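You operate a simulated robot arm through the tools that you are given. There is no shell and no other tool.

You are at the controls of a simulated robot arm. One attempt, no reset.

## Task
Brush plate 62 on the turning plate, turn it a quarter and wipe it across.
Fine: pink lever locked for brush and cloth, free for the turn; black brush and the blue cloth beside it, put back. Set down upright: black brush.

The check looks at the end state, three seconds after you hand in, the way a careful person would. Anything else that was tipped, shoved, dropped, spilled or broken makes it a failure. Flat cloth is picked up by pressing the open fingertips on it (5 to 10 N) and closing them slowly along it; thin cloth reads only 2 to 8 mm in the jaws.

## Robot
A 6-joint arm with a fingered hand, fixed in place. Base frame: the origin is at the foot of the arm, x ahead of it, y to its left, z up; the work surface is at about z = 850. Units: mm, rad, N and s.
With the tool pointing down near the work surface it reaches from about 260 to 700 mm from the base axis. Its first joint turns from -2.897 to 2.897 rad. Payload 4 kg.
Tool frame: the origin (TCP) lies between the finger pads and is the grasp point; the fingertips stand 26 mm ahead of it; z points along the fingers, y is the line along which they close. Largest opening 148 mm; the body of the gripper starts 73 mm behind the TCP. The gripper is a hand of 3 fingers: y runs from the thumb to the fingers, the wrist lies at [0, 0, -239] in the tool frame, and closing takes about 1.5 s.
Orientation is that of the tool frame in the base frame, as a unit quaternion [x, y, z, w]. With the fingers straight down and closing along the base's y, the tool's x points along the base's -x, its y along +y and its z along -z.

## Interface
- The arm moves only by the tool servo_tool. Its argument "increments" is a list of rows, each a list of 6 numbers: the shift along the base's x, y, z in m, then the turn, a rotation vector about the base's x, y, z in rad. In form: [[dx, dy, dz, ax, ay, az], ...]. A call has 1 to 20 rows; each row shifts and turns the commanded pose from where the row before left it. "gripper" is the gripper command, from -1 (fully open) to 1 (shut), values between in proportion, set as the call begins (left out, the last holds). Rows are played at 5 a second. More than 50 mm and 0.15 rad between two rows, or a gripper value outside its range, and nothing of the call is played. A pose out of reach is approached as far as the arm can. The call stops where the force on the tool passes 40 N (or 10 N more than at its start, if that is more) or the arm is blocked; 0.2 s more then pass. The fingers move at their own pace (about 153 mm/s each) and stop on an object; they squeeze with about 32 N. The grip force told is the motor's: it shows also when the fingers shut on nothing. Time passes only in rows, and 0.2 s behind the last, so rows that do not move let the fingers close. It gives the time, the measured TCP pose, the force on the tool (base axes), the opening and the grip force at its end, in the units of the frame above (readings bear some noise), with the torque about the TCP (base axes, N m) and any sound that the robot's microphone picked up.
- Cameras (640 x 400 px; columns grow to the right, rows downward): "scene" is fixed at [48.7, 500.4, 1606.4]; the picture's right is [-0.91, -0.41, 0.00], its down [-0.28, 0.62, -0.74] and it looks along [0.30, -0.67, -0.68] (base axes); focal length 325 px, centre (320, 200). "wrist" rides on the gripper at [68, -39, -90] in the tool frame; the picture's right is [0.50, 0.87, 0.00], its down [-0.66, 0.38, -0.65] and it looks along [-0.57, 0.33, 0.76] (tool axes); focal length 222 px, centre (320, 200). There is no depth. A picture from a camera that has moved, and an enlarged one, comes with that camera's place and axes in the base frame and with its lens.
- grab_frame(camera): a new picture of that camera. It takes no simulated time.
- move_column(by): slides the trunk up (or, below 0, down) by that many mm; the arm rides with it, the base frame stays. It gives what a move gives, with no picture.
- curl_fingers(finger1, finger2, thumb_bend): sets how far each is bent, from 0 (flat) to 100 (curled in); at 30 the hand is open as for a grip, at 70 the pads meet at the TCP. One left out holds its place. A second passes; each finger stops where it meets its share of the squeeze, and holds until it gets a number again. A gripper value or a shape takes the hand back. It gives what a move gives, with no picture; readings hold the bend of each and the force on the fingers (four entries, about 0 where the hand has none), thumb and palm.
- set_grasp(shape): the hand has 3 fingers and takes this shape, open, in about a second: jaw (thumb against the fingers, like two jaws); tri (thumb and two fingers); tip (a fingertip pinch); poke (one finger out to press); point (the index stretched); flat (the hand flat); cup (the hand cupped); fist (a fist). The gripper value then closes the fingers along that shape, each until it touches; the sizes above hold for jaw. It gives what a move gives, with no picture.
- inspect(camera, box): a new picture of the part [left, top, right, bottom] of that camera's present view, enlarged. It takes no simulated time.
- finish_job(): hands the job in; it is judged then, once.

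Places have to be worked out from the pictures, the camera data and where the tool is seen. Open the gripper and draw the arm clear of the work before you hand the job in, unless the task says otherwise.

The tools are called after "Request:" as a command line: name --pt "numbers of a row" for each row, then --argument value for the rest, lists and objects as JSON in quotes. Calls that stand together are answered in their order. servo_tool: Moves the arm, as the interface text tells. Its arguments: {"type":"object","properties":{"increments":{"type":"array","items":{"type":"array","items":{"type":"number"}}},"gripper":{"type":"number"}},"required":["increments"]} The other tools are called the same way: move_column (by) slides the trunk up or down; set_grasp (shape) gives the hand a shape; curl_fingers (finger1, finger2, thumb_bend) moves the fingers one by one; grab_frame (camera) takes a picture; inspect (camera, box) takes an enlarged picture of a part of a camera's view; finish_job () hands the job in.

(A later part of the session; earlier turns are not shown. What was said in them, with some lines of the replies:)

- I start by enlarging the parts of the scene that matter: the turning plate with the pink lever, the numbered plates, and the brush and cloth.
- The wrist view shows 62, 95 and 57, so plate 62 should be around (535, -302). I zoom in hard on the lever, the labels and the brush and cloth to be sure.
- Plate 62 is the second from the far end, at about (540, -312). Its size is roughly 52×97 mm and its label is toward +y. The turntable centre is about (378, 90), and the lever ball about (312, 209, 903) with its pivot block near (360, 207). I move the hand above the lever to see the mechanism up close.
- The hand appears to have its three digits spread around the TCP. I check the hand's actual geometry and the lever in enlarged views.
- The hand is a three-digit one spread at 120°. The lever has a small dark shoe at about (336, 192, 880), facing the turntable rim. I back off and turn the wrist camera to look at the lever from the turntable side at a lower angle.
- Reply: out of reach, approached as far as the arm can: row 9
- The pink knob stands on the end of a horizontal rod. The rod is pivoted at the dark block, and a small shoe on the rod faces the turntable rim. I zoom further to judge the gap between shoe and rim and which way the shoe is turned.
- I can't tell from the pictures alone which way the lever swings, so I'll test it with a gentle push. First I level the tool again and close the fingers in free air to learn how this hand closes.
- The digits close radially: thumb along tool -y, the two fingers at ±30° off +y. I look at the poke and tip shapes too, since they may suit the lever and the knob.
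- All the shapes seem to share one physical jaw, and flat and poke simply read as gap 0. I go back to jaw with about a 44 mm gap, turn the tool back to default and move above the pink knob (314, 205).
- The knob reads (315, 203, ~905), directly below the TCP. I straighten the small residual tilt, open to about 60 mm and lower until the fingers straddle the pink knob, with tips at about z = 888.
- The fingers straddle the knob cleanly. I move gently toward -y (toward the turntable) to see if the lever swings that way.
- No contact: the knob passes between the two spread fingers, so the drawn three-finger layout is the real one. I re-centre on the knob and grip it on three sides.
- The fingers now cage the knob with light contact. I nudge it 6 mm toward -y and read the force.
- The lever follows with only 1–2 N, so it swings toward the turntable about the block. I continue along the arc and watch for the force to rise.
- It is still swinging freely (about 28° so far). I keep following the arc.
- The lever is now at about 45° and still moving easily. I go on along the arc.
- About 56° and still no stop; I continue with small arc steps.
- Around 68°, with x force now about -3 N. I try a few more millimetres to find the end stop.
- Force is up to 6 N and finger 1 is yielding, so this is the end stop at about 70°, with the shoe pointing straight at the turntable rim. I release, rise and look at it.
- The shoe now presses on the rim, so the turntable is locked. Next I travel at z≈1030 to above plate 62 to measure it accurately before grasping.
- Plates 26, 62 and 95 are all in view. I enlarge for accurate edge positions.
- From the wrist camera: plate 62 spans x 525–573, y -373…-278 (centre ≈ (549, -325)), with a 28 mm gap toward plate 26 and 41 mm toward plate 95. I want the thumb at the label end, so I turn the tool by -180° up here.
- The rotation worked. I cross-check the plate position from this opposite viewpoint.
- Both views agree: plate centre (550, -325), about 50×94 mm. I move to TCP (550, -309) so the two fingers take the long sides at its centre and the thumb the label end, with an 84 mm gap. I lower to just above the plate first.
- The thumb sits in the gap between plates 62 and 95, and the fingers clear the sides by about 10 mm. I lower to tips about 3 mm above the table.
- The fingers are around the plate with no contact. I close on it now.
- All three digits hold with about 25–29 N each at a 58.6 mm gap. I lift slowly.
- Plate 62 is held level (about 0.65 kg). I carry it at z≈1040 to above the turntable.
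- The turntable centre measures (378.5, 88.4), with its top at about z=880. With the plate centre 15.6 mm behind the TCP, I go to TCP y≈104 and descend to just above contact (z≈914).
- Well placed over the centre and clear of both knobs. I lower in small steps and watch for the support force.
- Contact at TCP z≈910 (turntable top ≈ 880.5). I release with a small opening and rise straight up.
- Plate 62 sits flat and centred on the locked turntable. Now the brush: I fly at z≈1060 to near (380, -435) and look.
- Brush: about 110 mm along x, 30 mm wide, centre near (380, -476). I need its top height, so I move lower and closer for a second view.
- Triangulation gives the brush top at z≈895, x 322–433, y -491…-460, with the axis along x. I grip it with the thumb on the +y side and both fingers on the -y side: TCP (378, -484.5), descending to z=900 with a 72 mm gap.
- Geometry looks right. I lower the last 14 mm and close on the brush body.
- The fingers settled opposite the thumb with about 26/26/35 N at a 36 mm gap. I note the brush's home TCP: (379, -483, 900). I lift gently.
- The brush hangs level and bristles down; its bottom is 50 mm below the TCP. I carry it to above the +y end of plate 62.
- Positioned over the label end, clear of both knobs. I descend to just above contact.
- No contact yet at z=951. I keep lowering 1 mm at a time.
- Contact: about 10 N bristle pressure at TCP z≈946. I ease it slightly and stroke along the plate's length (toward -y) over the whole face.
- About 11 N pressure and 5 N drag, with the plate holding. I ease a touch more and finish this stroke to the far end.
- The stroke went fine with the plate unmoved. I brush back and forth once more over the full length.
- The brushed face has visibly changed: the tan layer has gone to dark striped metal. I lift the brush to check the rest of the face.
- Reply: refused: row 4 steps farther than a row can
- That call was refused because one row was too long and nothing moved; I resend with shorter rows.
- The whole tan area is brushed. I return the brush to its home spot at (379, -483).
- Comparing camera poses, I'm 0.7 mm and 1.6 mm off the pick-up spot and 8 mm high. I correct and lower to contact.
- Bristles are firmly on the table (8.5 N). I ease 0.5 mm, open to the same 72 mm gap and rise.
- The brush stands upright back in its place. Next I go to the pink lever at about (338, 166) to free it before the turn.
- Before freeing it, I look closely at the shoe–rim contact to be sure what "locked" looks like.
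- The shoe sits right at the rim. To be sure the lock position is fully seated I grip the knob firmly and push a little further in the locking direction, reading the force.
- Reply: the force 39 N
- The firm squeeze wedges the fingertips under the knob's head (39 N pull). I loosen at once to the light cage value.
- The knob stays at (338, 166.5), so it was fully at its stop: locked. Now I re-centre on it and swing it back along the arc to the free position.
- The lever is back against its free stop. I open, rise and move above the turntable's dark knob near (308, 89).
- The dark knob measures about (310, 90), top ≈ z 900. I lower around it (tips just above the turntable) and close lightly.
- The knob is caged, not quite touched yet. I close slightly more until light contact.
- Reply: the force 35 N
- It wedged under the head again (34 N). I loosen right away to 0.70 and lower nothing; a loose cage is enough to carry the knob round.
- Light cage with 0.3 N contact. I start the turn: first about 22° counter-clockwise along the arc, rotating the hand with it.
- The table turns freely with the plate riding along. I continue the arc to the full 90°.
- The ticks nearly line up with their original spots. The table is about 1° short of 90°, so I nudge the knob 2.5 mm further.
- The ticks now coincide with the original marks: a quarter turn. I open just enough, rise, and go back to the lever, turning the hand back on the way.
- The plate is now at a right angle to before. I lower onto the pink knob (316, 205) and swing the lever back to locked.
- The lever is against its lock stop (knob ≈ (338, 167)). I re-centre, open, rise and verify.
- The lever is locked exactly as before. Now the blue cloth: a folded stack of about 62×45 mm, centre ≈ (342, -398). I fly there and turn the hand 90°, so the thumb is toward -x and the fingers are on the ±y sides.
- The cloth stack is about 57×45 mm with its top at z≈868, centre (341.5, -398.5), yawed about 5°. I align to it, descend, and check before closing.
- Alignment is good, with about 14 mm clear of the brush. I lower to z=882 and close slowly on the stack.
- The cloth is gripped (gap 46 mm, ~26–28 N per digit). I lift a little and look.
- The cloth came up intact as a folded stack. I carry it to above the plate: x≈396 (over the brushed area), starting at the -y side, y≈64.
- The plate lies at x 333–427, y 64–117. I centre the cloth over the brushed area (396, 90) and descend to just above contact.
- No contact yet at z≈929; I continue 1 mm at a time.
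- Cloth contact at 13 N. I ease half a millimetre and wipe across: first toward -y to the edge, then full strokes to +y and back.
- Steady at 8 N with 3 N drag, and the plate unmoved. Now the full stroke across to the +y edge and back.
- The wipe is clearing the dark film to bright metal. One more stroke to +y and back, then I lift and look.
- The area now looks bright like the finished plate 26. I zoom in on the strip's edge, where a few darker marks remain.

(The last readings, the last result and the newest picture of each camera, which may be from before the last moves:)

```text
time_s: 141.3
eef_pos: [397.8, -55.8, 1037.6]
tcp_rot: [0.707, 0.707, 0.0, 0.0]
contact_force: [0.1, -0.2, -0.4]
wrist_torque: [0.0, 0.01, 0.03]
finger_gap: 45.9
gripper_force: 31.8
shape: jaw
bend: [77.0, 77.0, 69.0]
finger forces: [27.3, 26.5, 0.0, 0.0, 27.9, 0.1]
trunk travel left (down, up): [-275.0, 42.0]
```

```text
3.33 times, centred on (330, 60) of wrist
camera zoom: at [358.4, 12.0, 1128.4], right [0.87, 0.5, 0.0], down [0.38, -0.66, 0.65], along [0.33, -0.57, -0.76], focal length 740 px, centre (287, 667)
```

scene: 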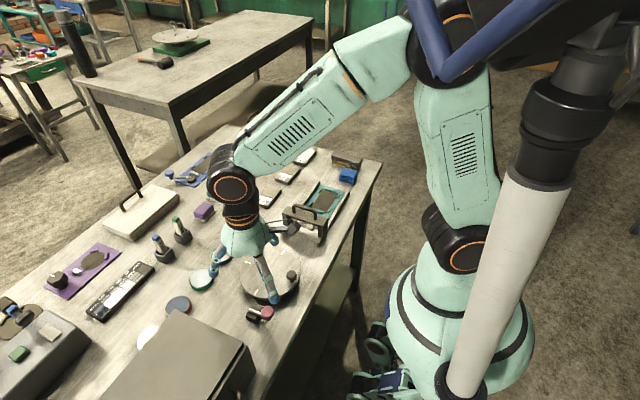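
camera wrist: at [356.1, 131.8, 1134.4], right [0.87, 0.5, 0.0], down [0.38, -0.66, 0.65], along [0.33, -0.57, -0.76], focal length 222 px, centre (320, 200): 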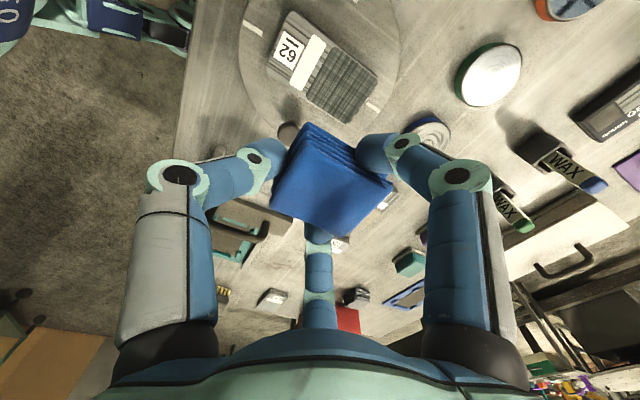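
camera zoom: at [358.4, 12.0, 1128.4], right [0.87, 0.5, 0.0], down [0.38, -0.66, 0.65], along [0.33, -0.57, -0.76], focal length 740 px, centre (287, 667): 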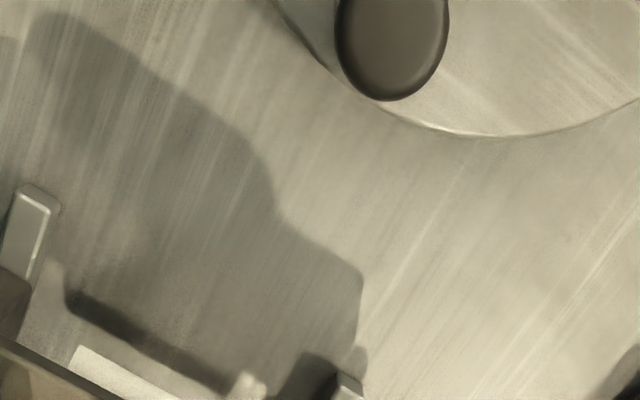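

The whole working area is clean, like plate 26; the darkening near the strip is only the arm's shadow. I return the cloth to its place beside the brush, with its original yaw.

Request:
servo_tool --pt "-0.0071 -0.0429 0 0 0 0" --pt "-0.0071 -0.0429 0 0 0 0" --pt "-0.0071 -0.0429 0 0 0 0" --pt "-0.0071 -0.0429 0 0 0 0" --pt "-0.0071 -0.0429 0 0 0 0" --pt "-0.0071 -0.0429 0 0 0 0" --pt "-0.0071 -0.0429 0 0 0 0" --pt "-0.0071 -0.0429 0 0 0 0.08" --pt "0 0 -0.04 0 0 0" --pt "0 0 -0.04 0 0 0" --pt "0 0 -0.04 0 0 0" --pt "0 0 -0.025 0 0 0" --pt "0 0 0 0 0 0" --gripper 0.7

Request:
grab_frame --camera "wrist"

Request:
inspect --camera "scene" --box '[310, 120, 380, 190]'

```text
time_s: 144.1
eef_pos: [340.4, -396.1, 892.9]
tcp_rot: [0.678, 0.735, 0.0, 0.0]
contact_force: [0.2, -0.6, -0.4]
wrist_torque: [0.04, 0.01, 0.01]
finger_gap: 45.1
gripper_force: 31.5
shape: jaw
bend: [77.0, 77.0, 69.0]
finger forces: [26.5, 25.8, 0.0, 0.0, 26.6, 0.0]
trunk travel left (down, up): [-275.0, 42.0]
```

```text
taken
camera wrist: at [294.9, -332.8, 983.8], right [0.82, 0.57, 0.0], down [0.43, -0.62, 0.65], along [0.37, -0.54, -0.76], focal length 222 px, centre (320, 200)
```

wrist: 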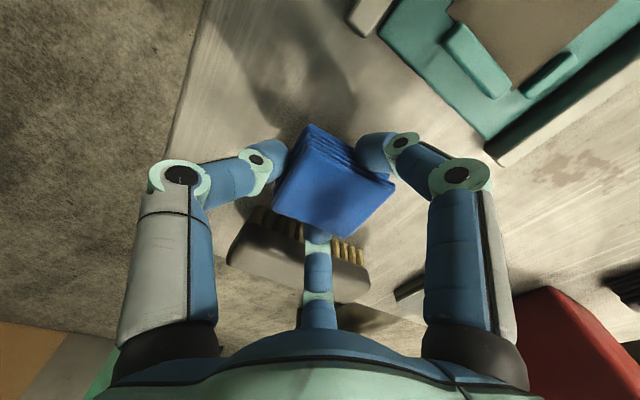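

```text
5.71 times, centred on (345, 155) of scene
camera zoom: at [48.7, 500.4, 1606.4], right [-0.91, -0.41, 0.0], down [-0.28, 0.62, -0.74], along [0.3, -0.67, -0.68], focal length 1859 px, centre (177, 457)
```

zoom: 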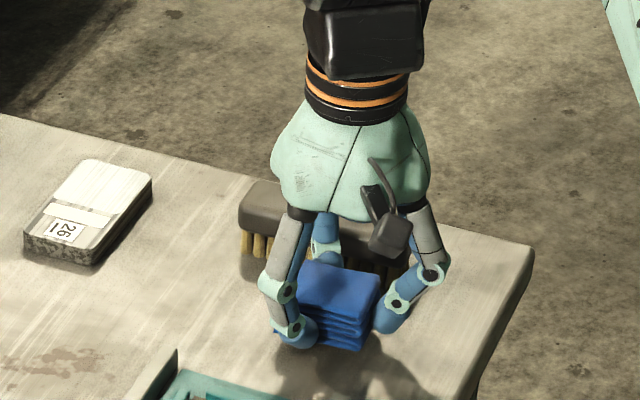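

I'm 1.1 mm / 2.1 mm off and 10 mm high of the pick-up pose. I correct and lower to contact.

Request:
servo_tool --pt "0.0011 -0.0021 -0.003 0 0 0" --pt "0 0 -0.004 0 0 0" --pt "0 0 -0.0015 0 0 0" --pt "0 0 0 0 0 0" --gripper 0.7

Request:
servo_tool --pt "0 0 -0.001 0 0 0" --pt "0 0 0 0 0 0" --gripper 0.7

Request:
servo_tool --pt "0 0 -0.001 0 0 0" --pt "0 0 0 0 0 0" --gripper 0.7

```text
time_s: 145.1
eef_pos: [341.5, -398.4, 883.8]
tcp_rot: [0.678, 0.735, 0.0, 0.0]
contact_force: [0.2, -0.2, -1.0]
wrist_torque: [0.02, -0.04, -0.02]
finger_gap: 45.1
gripper_force: 32.4
shape: jaw
bend: [77.0, 77.0, 69.0]
finger forces: [26.6, 25.8, 0.0, 0.0, 26.6, 0.0]
trunk travel left (down, up): [-275.0, 42.0]
```

```text
time_s: 145.7
eef_pos: [340.7, -398.2, 883.4]
tcp_rot: [0.678, 0.735, 0.0, 0.0]
contact_force: [0.8, 0.6, -0.7]
wrist_torque: [0.01, -0.02, 0.0]
finger_gap: 45.1
gripper_force: 31.4
shape: jaw
bend: [77.0, 77.0, 69.0]
finger forces: [26.5, 25.8, 0.1, 0.0, 26.6, 0.1]
trunk travel left (down, up): [-275.0, 42.0]
```

```text
time_s: 146.3
eef_pos: [342.0, -399.6, 881.9]
tcp_rot: [0.679, 0.735, 0.0, 0.0]
contact_force: [0.2, -0.3, 0.3]
wrist_torque: [-0.01, 0.02, -0.01]
finger_gap: 45.2
gripper_force: 32.0
shape: jaw
bend: [77.0, 77.0, 69.0]
finger forces: [26.6, 25.8, 0.0, 0.0, 26.7, 0.1]
trunk travel left (down, up): [-275.0, 42.0]
```

Request:
servo_tool --pt "0 0 -0.0007 0 0 0" --pt "0 0 0 0 0 0" --gripper 0.7

Request:
inspect --camera "scene" --box '[320, 140, 370, 190]'

```text
time_s: 146.9
eef_pos: [340.9, -399.6, 881.5]
tcp_rot: [0.678, 0.735, 0.001, 0.0]
contact_force: [-0.5, -0.4, 3.7]
wrist_torque: [0.01, -0.07, 0.0]
finger_gap: 45.2
gripper_force: 31.9
shape: jaw
bend: [77.0, 77.0, 69.0]
finger forces: [26.7, 25.9, 0.0, 0.1, 26.8, 0.0]
trunk travel left (down, up): [-275.0, 42.0]
```

```text
8.00 times, centred on (345, 165) of scene
camera zoom: at [48.7, 500.4, 1606.4], right [-0.91, -0.41, 0.0], down [-0.28, 0.62, -0.74], along [0.3, -0.67, -0.68], focal length 2603 px, centre (120, 480)
```

zoom: 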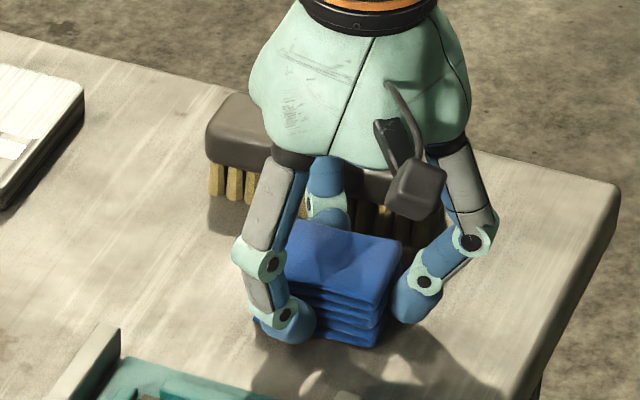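

The cloth rests on the table (3.7 N). I open to the same 70 mm gap, rise straight up and check both items.

Request:
servo_tool --pt "0 0 0 0 0 0" --pt "0 0 0 0 0 0" --pt "0 0 0 0 0 0" --pt "0 0 0 0 0 0" --gripper 0.05

Request:
servo_tool --pt "0 0 0.01 0 0 0" --pt "0 0 0.02 0 0 0" --pt "0 0 0.04 0 0 0" --pt "0 0 0.04 0 0 0" --pt "0 0 0.04 0 0 0" --gripper 0.05

Request:
inspect --camera "scene" --box '[310, 120, 380, 190]'

Request:
grab_frame --camera "wrist"

```text
time_s: 147.9
eef_pos: [341.5, -399.7, 880.5]
tcp_rot: [0.678, 0.735, 0.0, -0.001]
contact_force: [0.3, 0.8, 0.4]
wrist_torque: [0.0, 0.0, 0.02]
finger_gap: 69.8
gripper_force: 0.1
shape: jaw
bend: [38.0, 38.0, 70.0]
finger forces: [0.1, 0.3, 0.1, 0.1, 0.1, 0.0]
trunk travel left (down, up): [-275.0, 42.0]
```

```text
time_s: 149.1
eef_pos: [340.7, -397.2, 1032.0]
tcp_rot: [0.678, 0.735, 0.001, 0.0]
contact_force: [-0.1, 0.7, 0.3]
wrist_torque: [0.0, 0.01, 0.02]
finger_gap: 69.9
gripper_force: 0.1
shape: jaw
bend: [38.0, 38.0, 70.0]
finger forces: [0.0, 0.0, 0.0, 0.0, 0.0, 0.1]
trunk travel left (down, up): [-275.0, 42.0]
```

```text
5.71 times, centred on (345, 155) of scene
camera zoom: at [48.7, 500.4, 1606.4], right [-0.91, -0.41, 0.0], down [-0.28, 0.62, -0.74], along [0.3, -0.67, -0.68], focal length 1859 px, centre (177, 457)
```

zoom: 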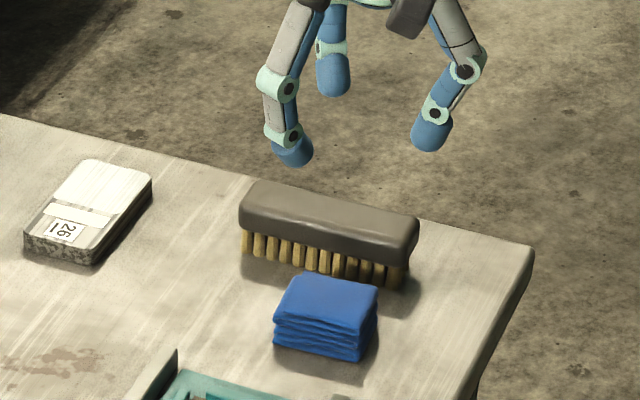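

```text
taken
camera wrist: at [296.0, -334.1, 1122.4], right [0.82, 0.57, 0.0], down [0.43, -0.62, 0.65], along [0.37, -0.54, -0.76], focal length 222 px, centre (320, 200)
```

wrist: 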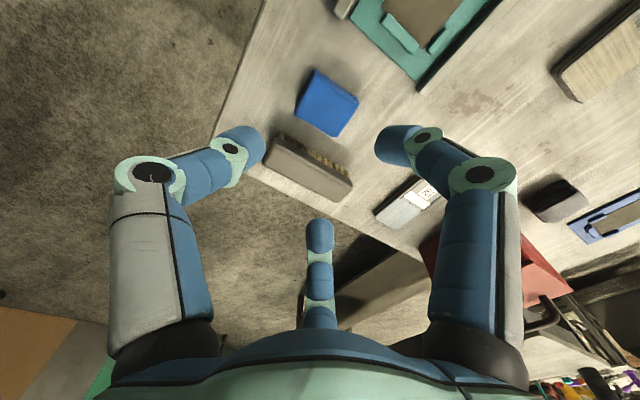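

The brush stands upright and the cloth lies folded beside it, within a few millimetres of where it was. I open fully, withdraw to the starting area high above the table and check everything.

Request:
servo_tool --pt "0 0 0.04 0 0 0" --pt "0.007 0.038 0.018 0 0 0" --pt "0.007 0.038 0.018 0 0 0" --pt "0.007 0.038 0.018 0 0 0" --pt "0.007 0.038 0.018 0 0 0" --pt "0.007 0.038 0.018 0 0 0" --pt "0.007 0.038 0.018 0 0 0" --pt "0.007 0.038 0.018 0 0 0" --pt "0.007 0.038 0.018 0 0 0" --pt "0.007 0.038 0.018 0 0 0" --pt "0.007 0.038 0.018 0 0 0" --pt "0.007 0.038 0 0 0 0" --pt "0 0 0 0 0 0" --gripper -1

Request:
grab_frame --camera "scene"

Request:
inspect --camera "scene" --box '[210, 220, 330, 330]'

Request:
inspect --camera "scene" --box '[220, 130, 390, 260]'

Request:
grab_frame --camera "wrist"

```text
time_s: 151.9
eef_pos: [417.1, 19.5, 1250.9]
tcp_rot: [0.678, 0.735, 0.0, 0.0]
contact_force: [0.2, 0.7, -0.5]
wrist_torque: [-0.01, 0.02, 0.02]
finger_gap: 148.1
gripper_force: 0.0
shape: jaw
bend: [30.0, 30.0, 30.0]
finger forces: [0.0, 0.0, 0.0, 0.0, 0.1, 0.0]
trunk travel left (down, up): [-275.0, 42.0]
```

```text
taken
```

scene: 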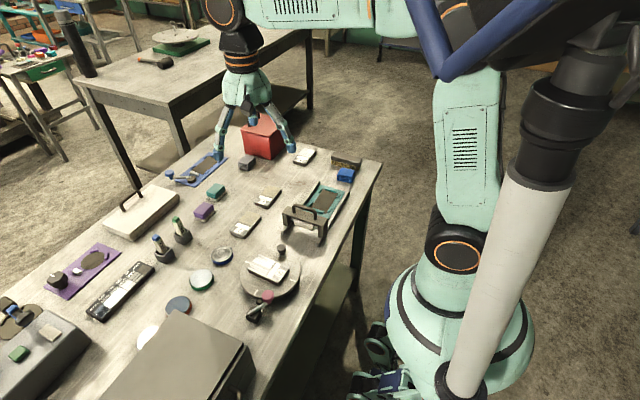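

```text
3.64 times, centred on (270, 275) of scene
camera zoom: at [48.7, 500.4, 1606.4], right [-0.91, -0.41, 0.0], down [-0.28, 0.62, -0.74], along [0.3, -0.67, -0.68], focal length 1183 px, centre (502, -73)
```

zoom: 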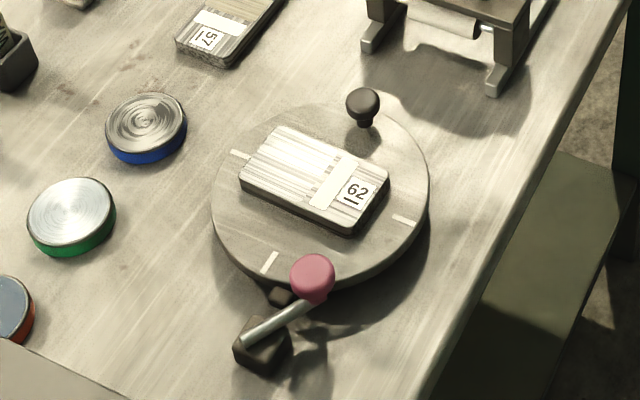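

```text
3.08 times, centred on (305, 195) of scene
camera zoom: at [48.7, 500.4, 1606.4], right [-0.91, -0.41, 0.0], down [-0.28, 0.62, -0.74], along [0.3, -0.67, -0.68], focal length 1001 px, centre (366, 215)
```

zoom: 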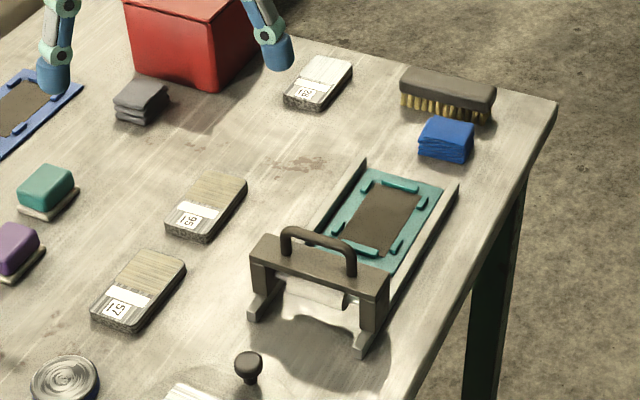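

```text
taken
camera wrist: at [372.2, 82.8, 1342.5], right [0.82, 0.57, 0.0], down [0.43, -0.62, 0.65], along [0.37, -0.54, -0.76], focal length 222 px, centre (320, 200)
```

wrist: 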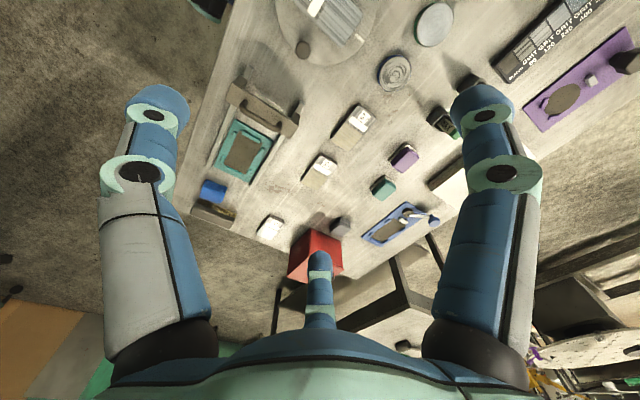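

Everything checks out:
- Plate 62 is clean and turned a quarter on the turntable, and the pink lever is locked.
- The brush is upright in its place and the blue cloth is folded beside it, about 7 mm from where it started.
- No other object was disturbed, and the arm is clear with the hand open.

I hand the job in.

Request:
finish_job

```text
The job is handed in.
```

I brushed plate 62 on the turning plate, turned it a quarter and wiped it across, and the job is handed in. I don't have the check's result, only what the last pictures show.

- **Plate 62:** it sits on the turning plate, a quarter turn round from where it was brushed. The tan layer came off with the brush and the dark film under it with the cloth. The face is now bright, like plate 26's.
- **Pink lever:** I locked it before brushing, freed it for the turn, and locked it again before wiping. It is locked now.
- **Black brush:** it is back in its place, upright on its bristles.
- **Blue cloth:** it is back beside the brush, still folded, about 7 mm from where it started.
- **Everything else:** nothing else looks moved, tipped or spilled. The hand is open and the arm is clear above the table.

While gripping the two knobs, the fingers briefly wedged under the heads with 35 to 39 N of pull. I loosened straight away, and neither knob looks damaged.

I left plate 62 on the turning plate, since the task only asked for the brush and cloth to be put back.
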